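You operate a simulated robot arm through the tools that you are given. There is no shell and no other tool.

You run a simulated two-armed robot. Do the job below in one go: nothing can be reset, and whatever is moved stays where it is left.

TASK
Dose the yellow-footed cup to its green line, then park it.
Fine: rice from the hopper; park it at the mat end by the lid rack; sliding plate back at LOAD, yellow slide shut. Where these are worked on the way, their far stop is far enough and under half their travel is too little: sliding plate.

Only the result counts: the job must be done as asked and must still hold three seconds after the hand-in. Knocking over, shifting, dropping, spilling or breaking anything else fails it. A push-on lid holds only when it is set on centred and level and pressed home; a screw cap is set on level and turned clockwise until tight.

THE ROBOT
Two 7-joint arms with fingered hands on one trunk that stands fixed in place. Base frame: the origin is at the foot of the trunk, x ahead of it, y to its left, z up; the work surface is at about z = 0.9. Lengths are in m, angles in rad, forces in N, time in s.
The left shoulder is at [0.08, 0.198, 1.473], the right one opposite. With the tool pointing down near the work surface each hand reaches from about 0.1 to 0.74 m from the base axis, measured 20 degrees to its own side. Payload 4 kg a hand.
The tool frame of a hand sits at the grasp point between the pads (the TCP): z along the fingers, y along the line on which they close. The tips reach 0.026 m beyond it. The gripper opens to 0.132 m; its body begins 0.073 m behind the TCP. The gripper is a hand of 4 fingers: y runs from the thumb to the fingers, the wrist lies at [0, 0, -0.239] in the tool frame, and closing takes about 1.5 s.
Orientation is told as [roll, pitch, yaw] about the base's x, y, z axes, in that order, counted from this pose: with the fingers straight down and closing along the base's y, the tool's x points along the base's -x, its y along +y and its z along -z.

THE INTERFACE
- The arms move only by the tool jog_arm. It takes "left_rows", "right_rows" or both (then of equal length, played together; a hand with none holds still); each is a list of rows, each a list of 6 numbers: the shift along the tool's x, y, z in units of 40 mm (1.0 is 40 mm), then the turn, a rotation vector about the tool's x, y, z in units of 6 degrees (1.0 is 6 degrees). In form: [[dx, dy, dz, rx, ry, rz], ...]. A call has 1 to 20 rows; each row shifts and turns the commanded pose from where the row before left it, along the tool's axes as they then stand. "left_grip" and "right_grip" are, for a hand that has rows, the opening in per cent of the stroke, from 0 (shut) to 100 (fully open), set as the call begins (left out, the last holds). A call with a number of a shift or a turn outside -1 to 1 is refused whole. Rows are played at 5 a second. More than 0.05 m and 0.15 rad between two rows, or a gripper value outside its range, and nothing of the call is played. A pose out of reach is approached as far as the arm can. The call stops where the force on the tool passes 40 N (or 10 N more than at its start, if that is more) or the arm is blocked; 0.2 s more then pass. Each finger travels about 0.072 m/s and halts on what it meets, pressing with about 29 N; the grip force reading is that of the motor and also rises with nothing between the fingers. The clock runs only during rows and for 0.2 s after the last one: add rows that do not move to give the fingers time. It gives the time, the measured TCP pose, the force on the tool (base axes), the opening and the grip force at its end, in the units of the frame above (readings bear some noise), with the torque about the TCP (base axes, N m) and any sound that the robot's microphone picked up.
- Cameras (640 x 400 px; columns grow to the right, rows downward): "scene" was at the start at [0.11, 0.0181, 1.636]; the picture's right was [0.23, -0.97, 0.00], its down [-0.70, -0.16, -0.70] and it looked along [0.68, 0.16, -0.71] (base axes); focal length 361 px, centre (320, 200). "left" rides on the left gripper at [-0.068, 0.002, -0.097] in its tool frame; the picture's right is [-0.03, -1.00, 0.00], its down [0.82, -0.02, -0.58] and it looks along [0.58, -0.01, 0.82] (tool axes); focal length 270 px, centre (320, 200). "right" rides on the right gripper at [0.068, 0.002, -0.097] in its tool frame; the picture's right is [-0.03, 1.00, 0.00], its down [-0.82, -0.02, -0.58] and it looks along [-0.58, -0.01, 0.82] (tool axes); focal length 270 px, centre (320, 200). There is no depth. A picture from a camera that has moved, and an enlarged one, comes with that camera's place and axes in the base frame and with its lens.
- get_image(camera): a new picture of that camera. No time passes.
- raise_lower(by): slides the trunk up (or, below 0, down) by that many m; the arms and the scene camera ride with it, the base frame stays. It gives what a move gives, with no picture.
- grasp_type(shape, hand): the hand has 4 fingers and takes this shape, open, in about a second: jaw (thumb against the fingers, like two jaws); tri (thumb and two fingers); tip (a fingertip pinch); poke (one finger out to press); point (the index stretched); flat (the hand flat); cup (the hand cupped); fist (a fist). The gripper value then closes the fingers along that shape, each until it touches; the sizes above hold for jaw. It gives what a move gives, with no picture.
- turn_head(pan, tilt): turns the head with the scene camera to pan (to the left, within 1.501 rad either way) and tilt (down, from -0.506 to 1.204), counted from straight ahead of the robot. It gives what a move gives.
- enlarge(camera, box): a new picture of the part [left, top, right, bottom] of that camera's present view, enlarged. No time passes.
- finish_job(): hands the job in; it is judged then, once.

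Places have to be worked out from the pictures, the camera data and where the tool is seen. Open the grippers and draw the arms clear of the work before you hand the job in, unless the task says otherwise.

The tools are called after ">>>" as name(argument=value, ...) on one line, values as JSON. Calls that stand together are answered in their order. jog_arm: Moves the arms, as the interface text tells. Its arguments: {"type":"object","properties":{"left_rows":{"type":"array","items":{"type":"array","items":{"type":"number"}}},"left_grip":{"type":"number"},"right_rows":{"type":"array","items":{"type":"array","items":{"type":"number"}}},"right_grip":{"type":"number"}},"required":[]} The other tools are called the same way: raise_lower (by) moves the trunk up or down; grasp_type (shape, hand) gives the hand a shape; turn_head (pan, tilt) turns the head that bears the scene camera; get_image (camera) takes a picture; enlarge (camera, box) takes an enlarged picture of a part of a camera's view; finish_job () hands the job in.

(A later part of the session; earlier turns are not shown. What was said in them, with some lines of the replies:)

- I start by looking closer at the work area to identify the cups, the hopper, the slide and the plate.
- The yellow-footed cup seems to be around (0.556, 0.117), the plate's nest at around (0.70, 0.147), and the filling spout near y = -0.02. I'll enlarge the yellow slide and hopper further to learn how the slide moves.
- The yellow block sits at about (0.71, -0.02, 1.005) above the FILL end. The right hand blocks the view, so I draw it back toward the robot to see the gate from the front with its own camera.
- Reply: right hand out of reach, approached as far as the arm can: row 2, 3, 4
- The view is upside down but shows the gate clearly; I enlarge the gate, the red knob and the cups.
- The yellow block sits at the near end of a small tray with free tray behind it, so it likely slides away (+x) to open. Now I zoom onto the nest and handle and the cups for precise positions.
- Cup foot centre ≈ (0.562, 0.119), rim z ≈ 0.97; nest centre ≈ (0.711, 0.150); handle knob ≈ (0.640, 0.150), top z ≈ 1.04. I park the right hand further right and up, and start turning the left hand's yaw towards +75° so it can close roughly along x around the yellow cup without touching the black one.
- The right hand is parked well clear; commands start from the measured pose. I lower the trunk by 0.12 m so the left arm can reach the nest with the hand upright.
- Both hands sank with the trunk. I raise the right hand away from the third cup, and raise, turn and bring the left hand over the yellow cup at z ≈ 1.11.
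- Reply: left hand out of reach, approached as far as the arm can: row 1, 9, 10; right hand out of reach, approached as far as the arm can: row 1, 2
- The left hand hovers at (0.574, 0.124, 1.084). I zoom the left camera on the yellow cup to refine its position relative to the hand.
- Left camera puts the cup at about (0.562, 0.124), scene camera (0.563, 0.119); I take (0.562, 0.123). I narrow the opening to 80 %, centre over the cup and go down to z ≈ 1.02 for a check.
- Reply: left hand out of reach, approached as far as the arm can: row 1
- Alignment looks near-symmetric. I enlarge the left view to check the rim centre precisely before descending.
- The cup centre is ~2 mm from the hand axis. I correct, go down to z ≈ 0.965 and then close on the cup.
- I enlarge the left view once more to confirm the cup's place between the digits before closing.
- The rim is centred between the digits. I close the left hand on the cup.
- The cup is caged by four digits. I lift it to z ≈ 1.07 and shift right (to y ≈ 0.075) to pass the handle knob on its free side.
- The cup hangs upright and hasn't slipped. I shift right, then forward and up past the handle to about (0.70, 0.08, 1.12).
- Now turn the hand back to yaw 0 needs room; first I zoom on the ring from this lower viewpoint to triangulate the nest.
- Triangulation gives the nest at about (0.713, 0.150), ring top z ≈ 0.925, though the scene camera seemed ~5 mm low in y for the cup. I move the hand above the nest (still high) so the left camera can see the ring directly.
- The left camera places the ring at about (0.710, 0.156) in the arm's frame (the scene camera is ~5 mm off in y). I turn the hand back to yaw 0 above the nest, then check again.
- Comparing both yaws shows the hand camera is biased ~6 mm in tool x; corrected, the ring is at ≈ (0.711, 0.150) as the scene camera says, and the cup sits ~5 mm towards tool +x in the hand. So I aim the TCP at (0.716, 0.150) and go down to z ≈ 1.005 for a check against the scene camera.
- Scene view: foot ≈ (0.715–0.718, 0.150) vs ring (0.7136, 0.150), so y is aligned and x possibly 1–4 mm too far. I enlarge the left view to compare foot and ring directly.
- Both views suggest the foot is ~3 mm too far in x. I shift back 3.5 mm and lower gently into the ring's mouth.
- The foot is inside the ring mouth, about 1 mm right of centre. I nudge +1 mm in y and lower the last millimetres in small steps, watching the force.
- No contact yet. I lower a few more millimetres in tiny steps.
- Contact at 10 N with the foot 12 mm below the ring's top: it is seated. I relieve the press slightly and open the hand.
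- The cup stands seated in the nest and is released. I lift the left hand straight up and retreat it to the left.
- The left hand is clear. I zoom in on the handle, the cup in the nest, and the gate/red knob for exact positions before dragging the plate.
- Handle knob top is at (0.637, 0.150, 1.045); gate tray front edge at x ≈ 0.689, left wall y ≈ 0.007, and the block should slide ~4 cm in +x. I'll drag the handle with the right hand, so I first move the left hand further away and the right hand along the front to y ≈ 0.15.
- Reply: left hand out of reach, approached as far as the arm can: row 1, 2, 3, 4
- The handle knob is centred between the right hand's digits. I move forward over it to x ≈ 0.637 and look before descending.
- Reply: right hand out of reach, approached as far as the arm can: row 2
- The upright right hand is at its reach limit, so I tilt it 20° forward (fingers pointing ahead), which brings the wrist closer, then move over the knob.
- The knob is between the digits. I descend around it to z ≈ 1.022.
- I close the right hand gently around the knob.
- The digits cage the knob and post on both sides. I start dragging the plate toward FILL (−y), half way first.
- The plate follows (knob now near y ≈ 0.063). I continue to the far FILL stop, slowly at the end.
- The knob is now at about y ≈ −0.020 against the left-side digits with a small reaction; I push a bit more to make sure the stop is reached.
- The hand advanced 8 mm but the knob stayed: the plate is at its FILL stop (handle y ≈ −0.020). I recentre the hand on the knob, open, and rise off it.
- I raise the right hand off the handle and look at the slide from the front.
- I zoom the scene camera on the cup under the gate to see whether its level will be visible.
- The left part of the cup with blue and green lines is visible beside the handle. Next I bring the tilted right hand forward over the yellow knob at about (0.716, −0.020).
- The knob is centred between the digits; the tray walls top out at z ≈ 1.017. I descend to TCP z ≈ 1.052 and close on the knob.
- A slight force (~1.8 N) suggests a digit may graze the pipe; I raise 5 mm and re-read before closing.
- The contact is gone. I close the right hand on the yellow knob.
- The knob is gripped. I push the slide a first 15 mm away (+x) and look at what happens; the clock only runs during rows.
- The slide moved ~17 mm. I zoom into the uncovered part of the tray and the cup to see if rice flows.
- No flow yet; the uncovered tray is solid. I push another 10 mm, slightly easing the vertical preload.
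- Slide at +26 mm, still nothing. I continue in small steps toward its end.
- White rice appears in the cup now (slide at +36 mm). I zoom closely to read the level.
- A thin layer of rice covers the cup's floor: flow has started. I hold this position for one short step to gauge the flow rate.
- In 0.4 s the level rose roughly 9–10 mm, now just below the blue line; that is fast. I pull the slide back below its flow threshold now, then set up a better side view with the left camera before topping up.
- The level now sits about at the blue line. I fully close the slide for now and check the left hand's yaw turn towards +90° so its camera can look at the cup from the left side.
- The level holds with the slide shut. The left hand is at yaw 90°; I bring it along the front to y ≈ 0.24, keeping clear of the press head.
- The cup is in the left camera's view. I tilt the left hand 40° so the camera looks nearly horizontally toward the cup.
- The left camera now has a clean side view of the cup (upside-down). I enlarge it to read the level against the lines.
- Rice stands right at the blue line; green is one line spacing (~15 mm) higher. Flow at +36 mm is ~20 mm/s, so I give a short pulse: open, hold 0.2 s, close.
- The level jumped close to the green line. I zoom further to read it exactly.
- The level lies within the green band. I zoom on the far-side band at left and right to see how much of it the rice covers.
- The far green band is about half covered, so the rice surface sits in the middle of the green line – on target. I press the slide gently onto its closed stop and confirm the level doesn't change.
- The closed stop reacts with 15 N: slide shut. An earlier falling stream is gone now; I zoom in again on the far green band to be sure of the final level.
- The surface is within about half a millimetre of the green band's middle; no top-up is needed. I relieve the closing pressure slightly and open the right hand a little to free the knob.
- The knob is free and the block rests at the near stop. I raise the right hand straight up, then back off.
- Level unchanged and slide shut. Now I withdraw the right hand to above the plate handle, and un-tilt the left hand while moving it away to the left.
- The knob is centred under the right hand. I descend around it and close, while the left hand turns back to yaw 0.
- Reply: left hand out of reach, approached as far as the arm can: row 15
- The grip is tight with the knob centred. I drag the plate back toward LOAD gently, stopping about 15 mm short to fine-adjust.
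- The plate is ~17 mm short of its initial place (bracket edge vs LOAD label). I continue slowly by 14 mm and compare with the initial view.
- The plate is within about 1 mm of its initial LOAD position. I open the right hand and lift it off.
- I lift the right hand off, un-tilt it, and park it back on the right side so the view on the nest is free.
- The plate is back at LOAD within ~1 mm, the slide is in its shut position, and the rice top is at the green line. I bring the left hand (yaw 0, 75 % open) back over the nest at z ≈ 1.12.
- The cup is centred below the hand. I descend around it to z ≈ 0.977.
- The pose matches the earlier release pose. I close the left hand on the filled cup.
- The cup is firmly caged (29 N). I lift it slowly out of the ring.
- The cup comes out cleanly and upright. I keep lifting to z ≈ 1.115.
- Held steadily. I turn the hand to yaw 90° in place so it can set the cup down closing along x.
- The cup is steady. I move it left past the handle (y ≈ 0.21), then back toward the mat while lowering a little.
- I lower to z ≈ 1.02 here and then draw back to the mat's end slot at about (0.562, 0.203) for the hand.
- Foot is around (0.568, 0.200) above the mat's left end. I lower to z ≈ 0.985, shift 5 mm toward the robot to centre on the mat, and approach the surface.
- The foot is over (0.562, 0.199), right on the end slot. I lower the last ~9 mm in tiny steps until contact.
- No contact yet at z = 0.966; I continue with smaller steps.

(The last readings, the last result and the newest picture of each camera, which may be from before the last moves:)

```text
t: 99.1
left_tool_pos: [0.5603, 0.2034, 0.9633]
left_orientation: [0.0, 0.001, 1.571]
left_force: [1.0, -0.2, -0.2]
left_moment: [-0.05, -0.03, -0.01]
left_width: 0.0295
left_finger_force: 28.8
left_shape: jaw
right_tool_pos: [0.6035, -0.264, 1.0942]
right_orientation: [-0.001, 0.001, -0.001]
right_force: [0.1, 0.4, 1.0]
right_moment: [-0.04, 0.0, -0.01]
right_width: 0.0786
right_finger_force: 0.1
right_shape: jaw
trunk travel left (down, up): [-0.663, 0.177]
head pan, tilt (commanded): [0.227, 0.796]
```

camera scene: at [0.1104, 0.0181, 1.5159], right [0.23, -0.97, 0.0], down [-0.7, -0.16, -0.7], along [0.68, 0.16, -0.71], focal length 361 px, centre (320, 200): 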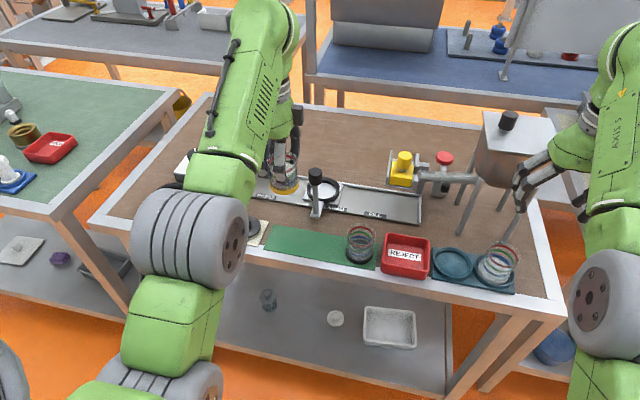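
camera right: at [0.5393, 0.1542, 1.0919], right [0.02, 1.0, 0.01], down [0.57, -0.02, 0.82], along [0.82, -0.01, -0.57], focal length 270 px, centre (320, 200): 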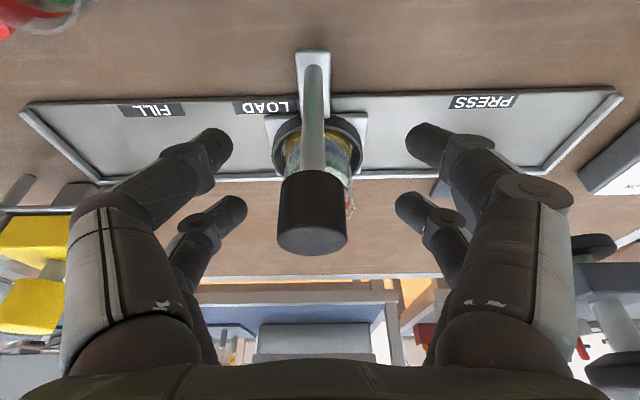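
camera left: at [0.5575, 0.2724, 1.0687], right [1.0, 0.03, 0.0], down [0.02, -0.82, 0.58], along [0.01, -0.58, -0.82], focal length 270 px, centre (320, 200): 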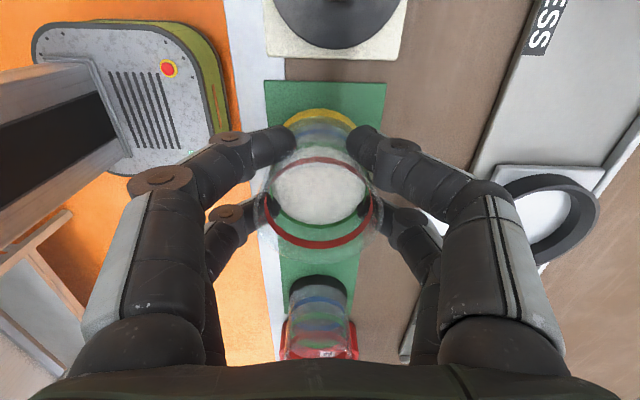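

Still free; a further 1–2 mm per step.

>>> jog_arm(left_rows=[[0, 0, 0.03, 0, 0, 0], [0, 0, 0.03, 0, 0, 0], [0, 0, 0, 0, 0, 0]])

>>> enlarge(camera="scene", box=[230, 190, 350, 280])

```text
t: 99.9
left_tool_pos: [0.5594, 0.2033, 0.9615]
left_orientation: [0.0, 0.001, 1.57]
left_force: [-0.7, 0.7, -0.3]
left_moment: [-0.02, 0.0, 0.02]
left_width: 0.0295
left_finger_force: 29.1
left_shape: jaw
right_tool_pos: [0.6033, -0.2642, 1.0938]
right_orientation: [-0.001, 0.0, 0.001]
right_force: [-0.3, 0.5, -0.4]
right_moment: [-0.02, -0.03, 0.01]
right_width: 0.0789
right_finger_force: 0.0
right_shape: jaw
trunk travel left (down, up): [-0.663, 0.177]
head pan, tilt (commanded): [0.227, 0.796]
```

```text
4.44 times, centred on (290, 235) of scene
camera zoom: at [0.1102, 0.0181, 1.5159], right [0.23, -0.97, 0.0], down [-0.7, -0.16, -0.7], along [0.68, 0.16, -0.71], focal length 1604 px, centre (453, 44)
```

zoom: 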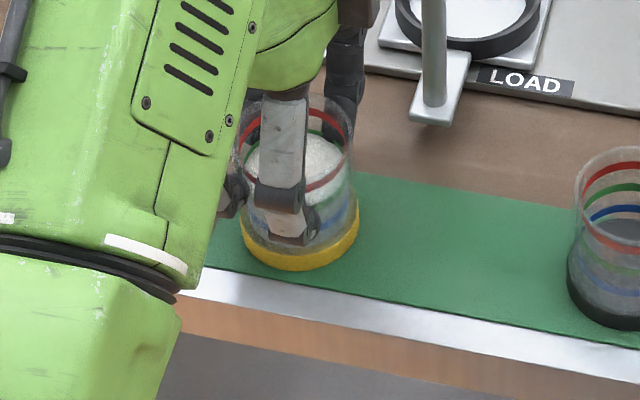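

I should be within a millimetre of the mat; I continue in 0.8 mm steps.

>>> jog_arm(left_rows=[[0, 0, 0.025, 0, 0, 0], [0, 0, 0.025, 0, 0, 0], [0, 0, 0, 0, 0, 0]])

```text
t: 100.7
left_tool_pos: [0.5589, 0.2039, 0.9613]
left_orientation: [-0.002, 0.001, 1.571]
left_force: [0.1, 1.5, 6.2]
left_moment: [0.02, 0.12, -0.01]
left_width: 0.0295
left_finger_force: 29.2
left_shape: jaw
right_tool_pos: [0.603, -0.2649, 1.094]
right_orientation: [0.0, -0.001, -0.001]
right_force: [0.2, 0.3, 0.3]
right_moment: [-0.01, -0.01, 0.0]
right_width: 0.079
right_finger_force: 0.0
right_shape: jaw
trunk travel left (down, up): [-0.663, 0.177]
head pan, tilt (commanded): [0.227, 0.796]
```

Contact at 6 N: the cup stands on the mat. I relieve slightly and open the hand to 65 %.

>>> jog_arm(left_rows=[[0, 0, -0.02, 0, 0, 0], [0, 0, 0, 0, 0, 0]])

>>> jog_arm(left_rows=[[0, 0, 0, 0, 0, 0], [0, 0, 0, 0, 0, 0], [0, 0, 0, 0, 0, 0], [0, 0, 0, 0, 0, 0], [0, 0, 0, 0, 0, 0]], left_grip=65)

>>> get_image(camera="left")

>>> enlarge(camera="scene", box=[230, 190, 350, 280])

```text
t: 101.3
left_tool_pos: [0.5593, 0.2033, 0.9596]
left_orientation: [-0.001, -0.001, 1.572]
left_force: [0.3, 0.7, 1.3]
left_moment: [0.0, 0.03, -0.01]
left_width: 0.0294
left_finger_force: 28.6
left_shape: jaw
right_tool_pos: [0.6026, -0.263, 1.0946]
right_orientation: [0.0, 0.001, 0.0]
right_force: [0.3, 0.2, 0.2]
right_moment: [-0.02, 0.01, 0.0]
right_width: 0.0789
right_finger_force: 0.1
right_shape: jaw
trunk travel left (down, up): [-0.663, 0.177]
head pan, tilt (commanded): [0.227, 0.796]
```

```text
t: 102.5
left_tool_pos: [0.56, 0.2039, 0.9605]
left_orientation: [-0.001, -0.001, 1.571]
left_force: [0.0, 0.1, -0.2]
left_moment: [0.01, 0.02, 0.01]
left_width: 0.0856
left_finger_force: 0.0
left_shape: jaw
right_tool_pos: [0.6039, -0.2647, 1.0945]
right_orientation: [-0.001, 0.001, 0.001]
right_force: [1.0, -0.1, -0.2]
right_moment: [0.02, 0.02, 0.0]
right_width: 0.079
right_finger_force: 0.1
right_shape: jaw
trunk travel left (down, up): [-0.663, 0.177]
head pan, tilt (commanded): [0.227, 0.796]
```

```text
taken
camera left: at [0.5575, 0.2721, 1.0555], right [1.0, 0.03, 0.0], down [0.02, -0.82, 0.58], along [0.01, -0.58, -0.82], focal length 270 px, centre (320, 200)
```

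left: 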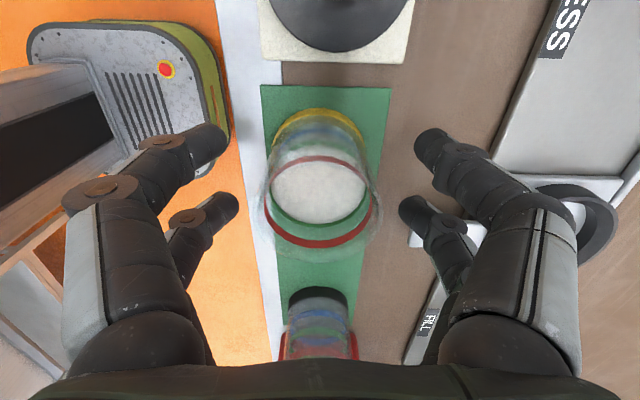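

```text
4.44 times, centred on (290, 235) of scene
camera zoom: at [0.1102, 0.0181, 1.5159], right [0.23, -0.97, 0.0], down [-0.7, -0.16, -0.7], along [0.68, 0.16, -0.71], focal length 1604 px, centre (453, 44)
```

zoom: 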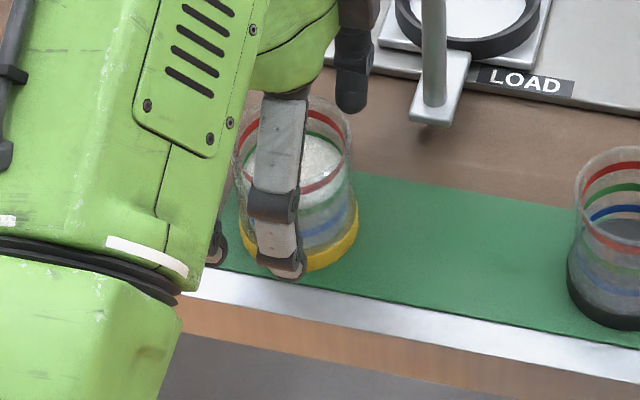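

The cup stands free on the mat's left end. Raising the trunk lifts both hands straight up, which is the safest way off the cup; the right hand is clear of the hopper (its front edge is at x ≈ 0.695).

>>> raise_lower(by=0.1)

>>> get_image(camera="scene")

>>> get_image(camera="left")

```text
t: 103.8
left_tool_pos: [0.5603, 0.2041, 1.06]
left_orientation: [0.0, 0.0, 1.571]
left_force: [0.1, -0.5, 0.8]
left_moment: [-0.03, 0.01, 0.02]
left_width: 0.0854
left_finger_force: 0.0
left_shape: jaw
right_tool_pos: [0.6042, -0.2635, 1.1931]
right_orientation: [0.001, 0.001, 0.0]
right_force: [0.0, 0.2, 0.7]
right_moment: [0.01, -0.02, -0.01]
right_width: 0.0788
right_finger_force: 0.1
right_shape: jaw
trunk travel left (down, up): [-0.763, 0.077]
head pan, tilt (commanded): [0.227, 0.796]
```

```text
taken
camera scene: at [0.1101, 0.0181, 1.6159], right [0.23, -0.97, 0.0], down [-0.7, -0.16, -0.7], along [0.68, 0.16, -0.71], focal length 361 px, centre (320, 200)
```

scene: 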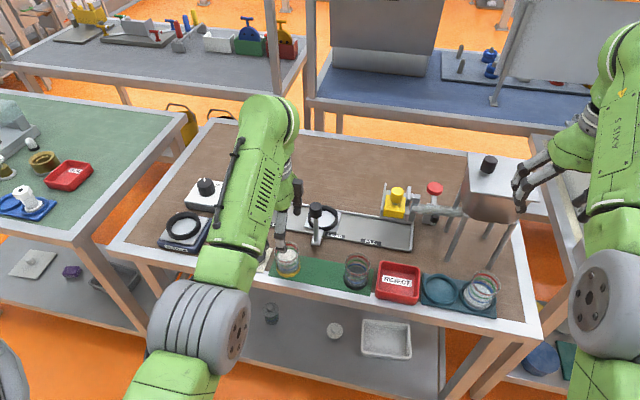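

```text
taken
camera left: at [0.5575, 0.2721, 1.1554], right [1.0, 0.03, 0.0], down [0.02, -0.82, 0.58], along [0.01, -0.58, -0.82], focal length 270 px, centre (320, 200)
```

left: 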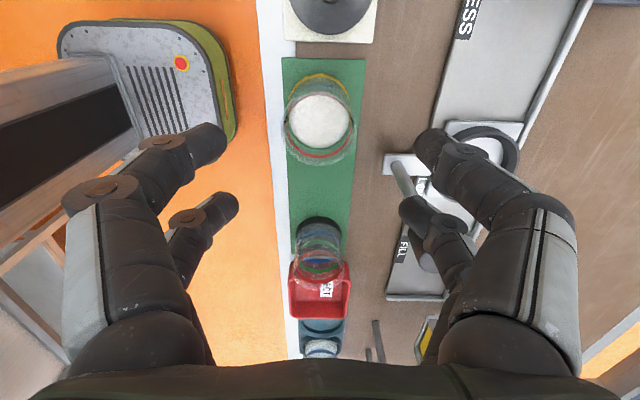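

The cup stands undisturbed. I move the left hand up and off to the left.

>>> jog_arm(left_rows=[[-0.5, 0, -0.4, 0, 0, 0], [-0.9, -0.1, -0.3, 0, 0, 0], [-0.9, -0.1, -0.3, 0, 0, 0], [-0.9, -0.1, -0.2, 0, 0, 0], [-0.9, -0.1, 0, 0, 0, 0], [-0.9, -0.1, 0, 0, 0, 0], [0, 0, 0, 0, 0, 0]])

>>> get_image(camera="scene")

>>> enlarge(camera="scene", box=[240, 190, 400, 300])

```text
t: 105.4
left_tool_pos: [0.5797, 0.4036, 1.1091]
left_orientation: [0.0, 0.0, 1.57]
left_force: [0.7, -0.2, -0.7]
left_moment: [0.03, 0.0, 0.0]
left_width: 0.0856
left_finger_force: 0.1
left_shape: jaw
right_tool_pos: [0.6032, -0.2631, 1.1936]
right_orientation: [0.0, -0.001, 0.0]
right_force: [0.3, 0.4, -1.3]
right_moment: [0.01, -0.03, 0.03]
right_width: 0.0789
right_finger_force: 0.1
right_shape: jaw
trunk travel left (down, up): [-0.763, 0.077]
head pan, tilt (commanded): [0.227, 0.796]
```

```text
taken
camera scene: at [0.11, 0.0177, 1.616], right [0.23, -0.97, 0.0], down [-0.7, -0.16, -0.7], along [0.68, 0.16, -0.71], focal length 361 px, centre (320, 200)
```

scene: 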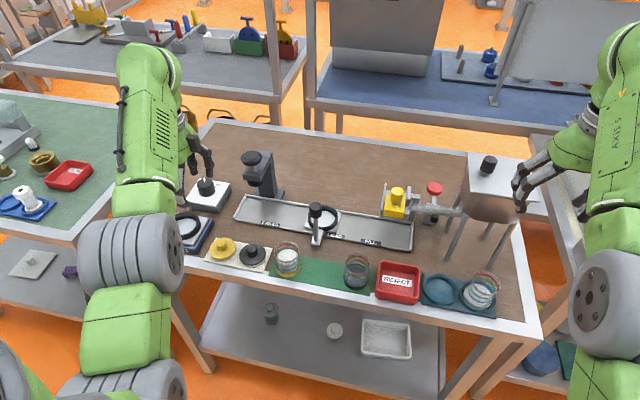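

```text
3.64 times, centred on (320, 245) of scene
camera zoom: at [0.11, 0.0177, 1.616], right [0.23, -0.97, 0.0], down [-0.7, -0.16, -0.7], along [0.68, 0.16, -0.71], focal length 1312 px, centre (320, 36)
```

zoom: 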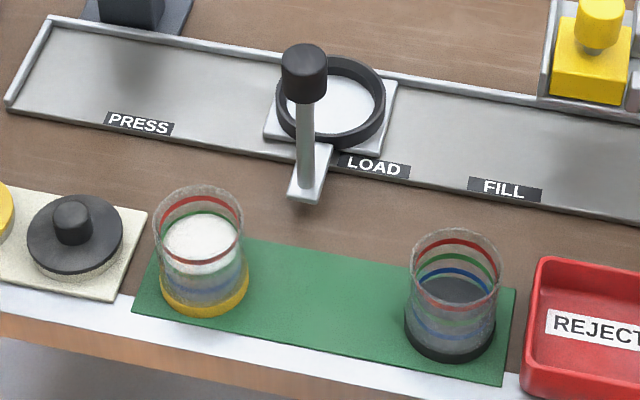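

The cup is parked at the lid-rack end of the mat. I check the level, the plate and the slide in close-up once more.

>>> enlarge(camera="scene", box=[270, 232, 310, 282])

>>> enlarge(camera="scene", box=[295, 195, 359, 245])

>>> enlarge(camera="scene", box=[365, 170, 445, 230])

>>> enlarge(camera="scene", box=[160, 160, 300, 280])

```text
8.00 times, centred on (290, 257) of scene
camera zoom: at [0.11, 0.0177, 1.616], right [0.23, -0.97, 0.0], down [-0.7, -0.16, -0.7], along [0.68, 0.16, -0.71], focal length 2887 px, centre (560, -256)
```

zoom: 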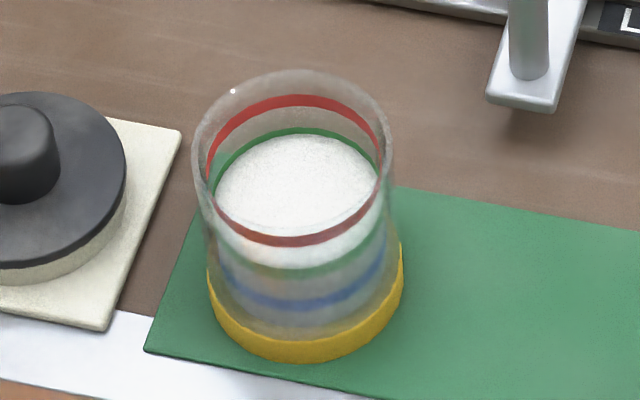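

```text
8.00 times, centred on (327, 220) of scene
camera zoom: at [0.11, 0.0177, 1.616], right [0.23, -0.97, 0.0], down [-0.7, -0.16, -0.7], along [0.68, 0.16, -0.71], focal length 2887 px, centre (264, 40)
```

zoom: 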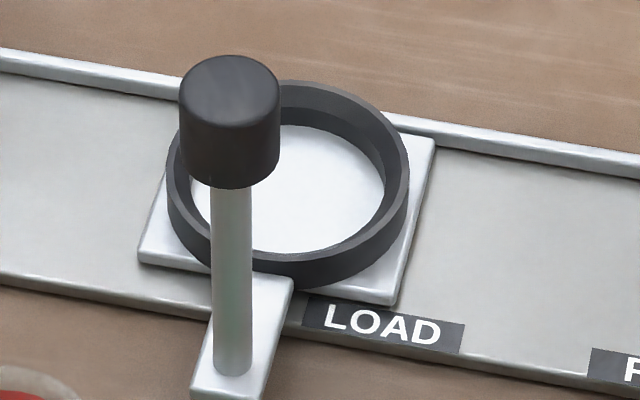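

```text
6.67 times, centred on (405, 200) of scene
camera zoom: at [0.11, 0.0177, 1.616], right [0.23, -0.97, 0.0], down [-0.7, -0.16, -0.7], along [0.68, 0.16, -0.71], focal length 2406 px, centre (-247, 200)
```

zoom: 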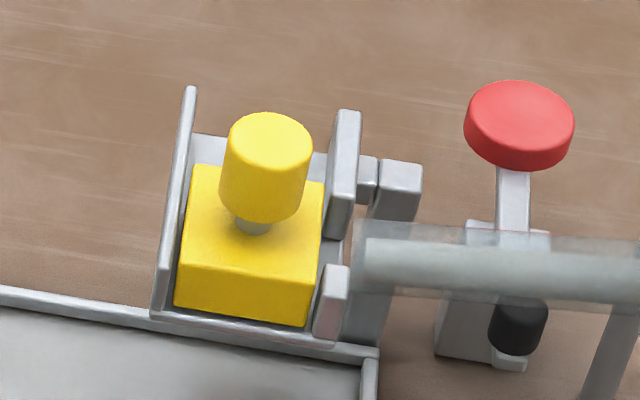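

```text
3.33 times, centred on (230, 220) of scene
camera zoom: at [0.11, 0.0177, 1.616], right [0.23, -0.97, 0.0], down [-0.7, -0.16, -0.7], along [0.68, 0.16, -0.71], focal length 1203 px, centre (620, 133)
```

zoom: 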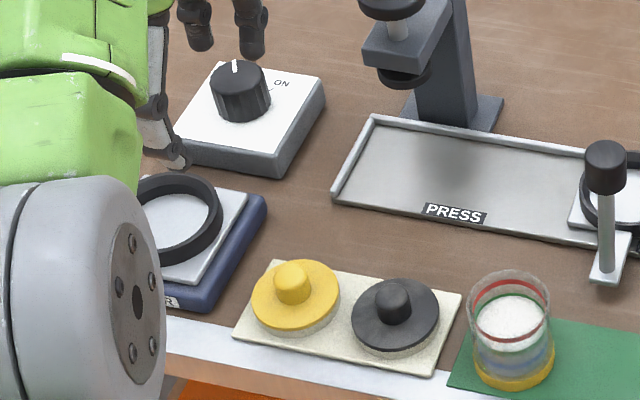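

Level on the green line, plate at LOAD, slide shut, everything else undisturbed. I open both grippers fully and raise/withdraw the hands a bit further.

>>> jog_arm(left_rows=[[0, 0, -0.9, 0, 0, 0], [0, 0, -0.9, 0, 0, 0], [-0.5, 0, 0, 0, 0, 0], [0, 0, 0, 0, 0, 0], [0, 0, 0, 0, 0, 0], [0, 0, 0, 0, 0, 0]], right_rows=[[0.8, 0, 0, 0, 0, 0], [0, -0.8, 0, 0, 0, 0], [0, 0, 0, 0, 0, 0], [0, 0, 0, 0, 0, 0], [0, 0, 0, 0, 0, 0], [0, 0, 0, 0, 0, 0]], left_grip=100, right_grip=100)

>>> get_image(camera="scene")

>>> enlarge(camera="scene", box=[240, 170, 500, 320])

```text
t: 106.8
left_tool_pos: [0.58, 0.4235, 1.1824]
left_orientation: [0.0, -0.001, 1.57]
left_force: [0.0, -0.3, -0.6]
left_moment: [-0.01, -0.03, -0.04]
left_width: 0.132
left_finger_force: 0.0
left_shape: jaw
right_tool_pos: [0.5749, -0.2982, 1.1836]
right_orientation: [0.0, -0.001, -0.001]
right_force: [-1.0, -0.9, 0.8]
right_moment: [-0.02, 0.0, -0.02]
right_width: 0.132
right_finger_force: 0.1
right_shape: jaw
right hand out of reach, approached as far as the arm can: row 1
trunk travel left (down, up): [-0.763, 0.077]
head pan, tilt (commanded): [0.227, 0.796]
```

```text
taken
camera scene: at [0.1107, 0.0174, 1.6159], right [0.23, -0.97, 0.0], down [-0.7, -0.16, -0.7], along [0.68, 0.16, -0.71], focal length 361 px, centre (320, 200)
```

scene: 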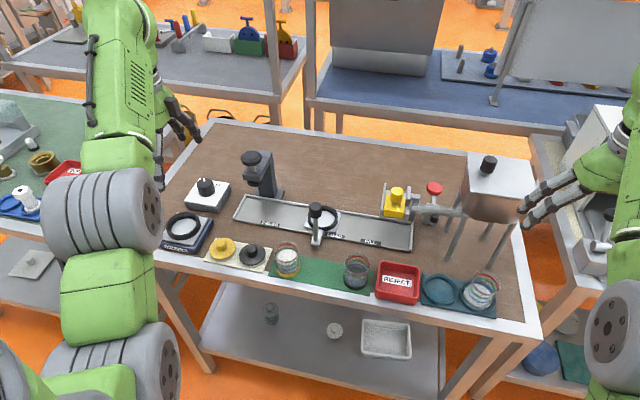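

```text
2.46 times, centred on (370, 245) of scene
camera zoom: at [0.1107, 0.0174, 1.6159], right [0.23, -0.97, 0.0], down [-0.7, -0.16, -0.7], along [0.68, 0.16, -0.71], focal length 888 px, centre (197, 89)
```

zoom: 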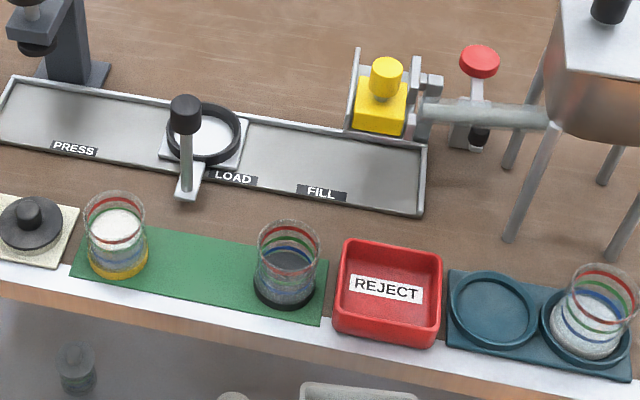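

The filled yellow-footed cup stands at the lid-rack end of the mat. The plate is at LOAD, the yellow slide is shut, nothing else has moved, and both open hands are clear of the work. I hand the job in.

>>> finish_job()

```text
The job is handed in.
```

I filled the yellow-footed cup with rice to its green line, parked it on the mat and handed the job in. I have no verdict on the hand-in yet.

- **Level:** the rice surface sits within about half a millimetre of the middle of the green line. It was still at the green line after the cup was set down.
- **Parking:** the cup stands upright at the mat end next to the lid rack, at about (0.562, 0.199).
- **Sliding plate:** I pushed it to its far stop at FILL to dose. It is back at LOAD, within about 1 mm of where it started.
- **Yellow slide:** it is shut; I pressed it gently onto its closed stop after the last dose.
- **Everything else:** the last pictures show nothing else shifted, dropped or spilled. Both hands are open and clear of the work.
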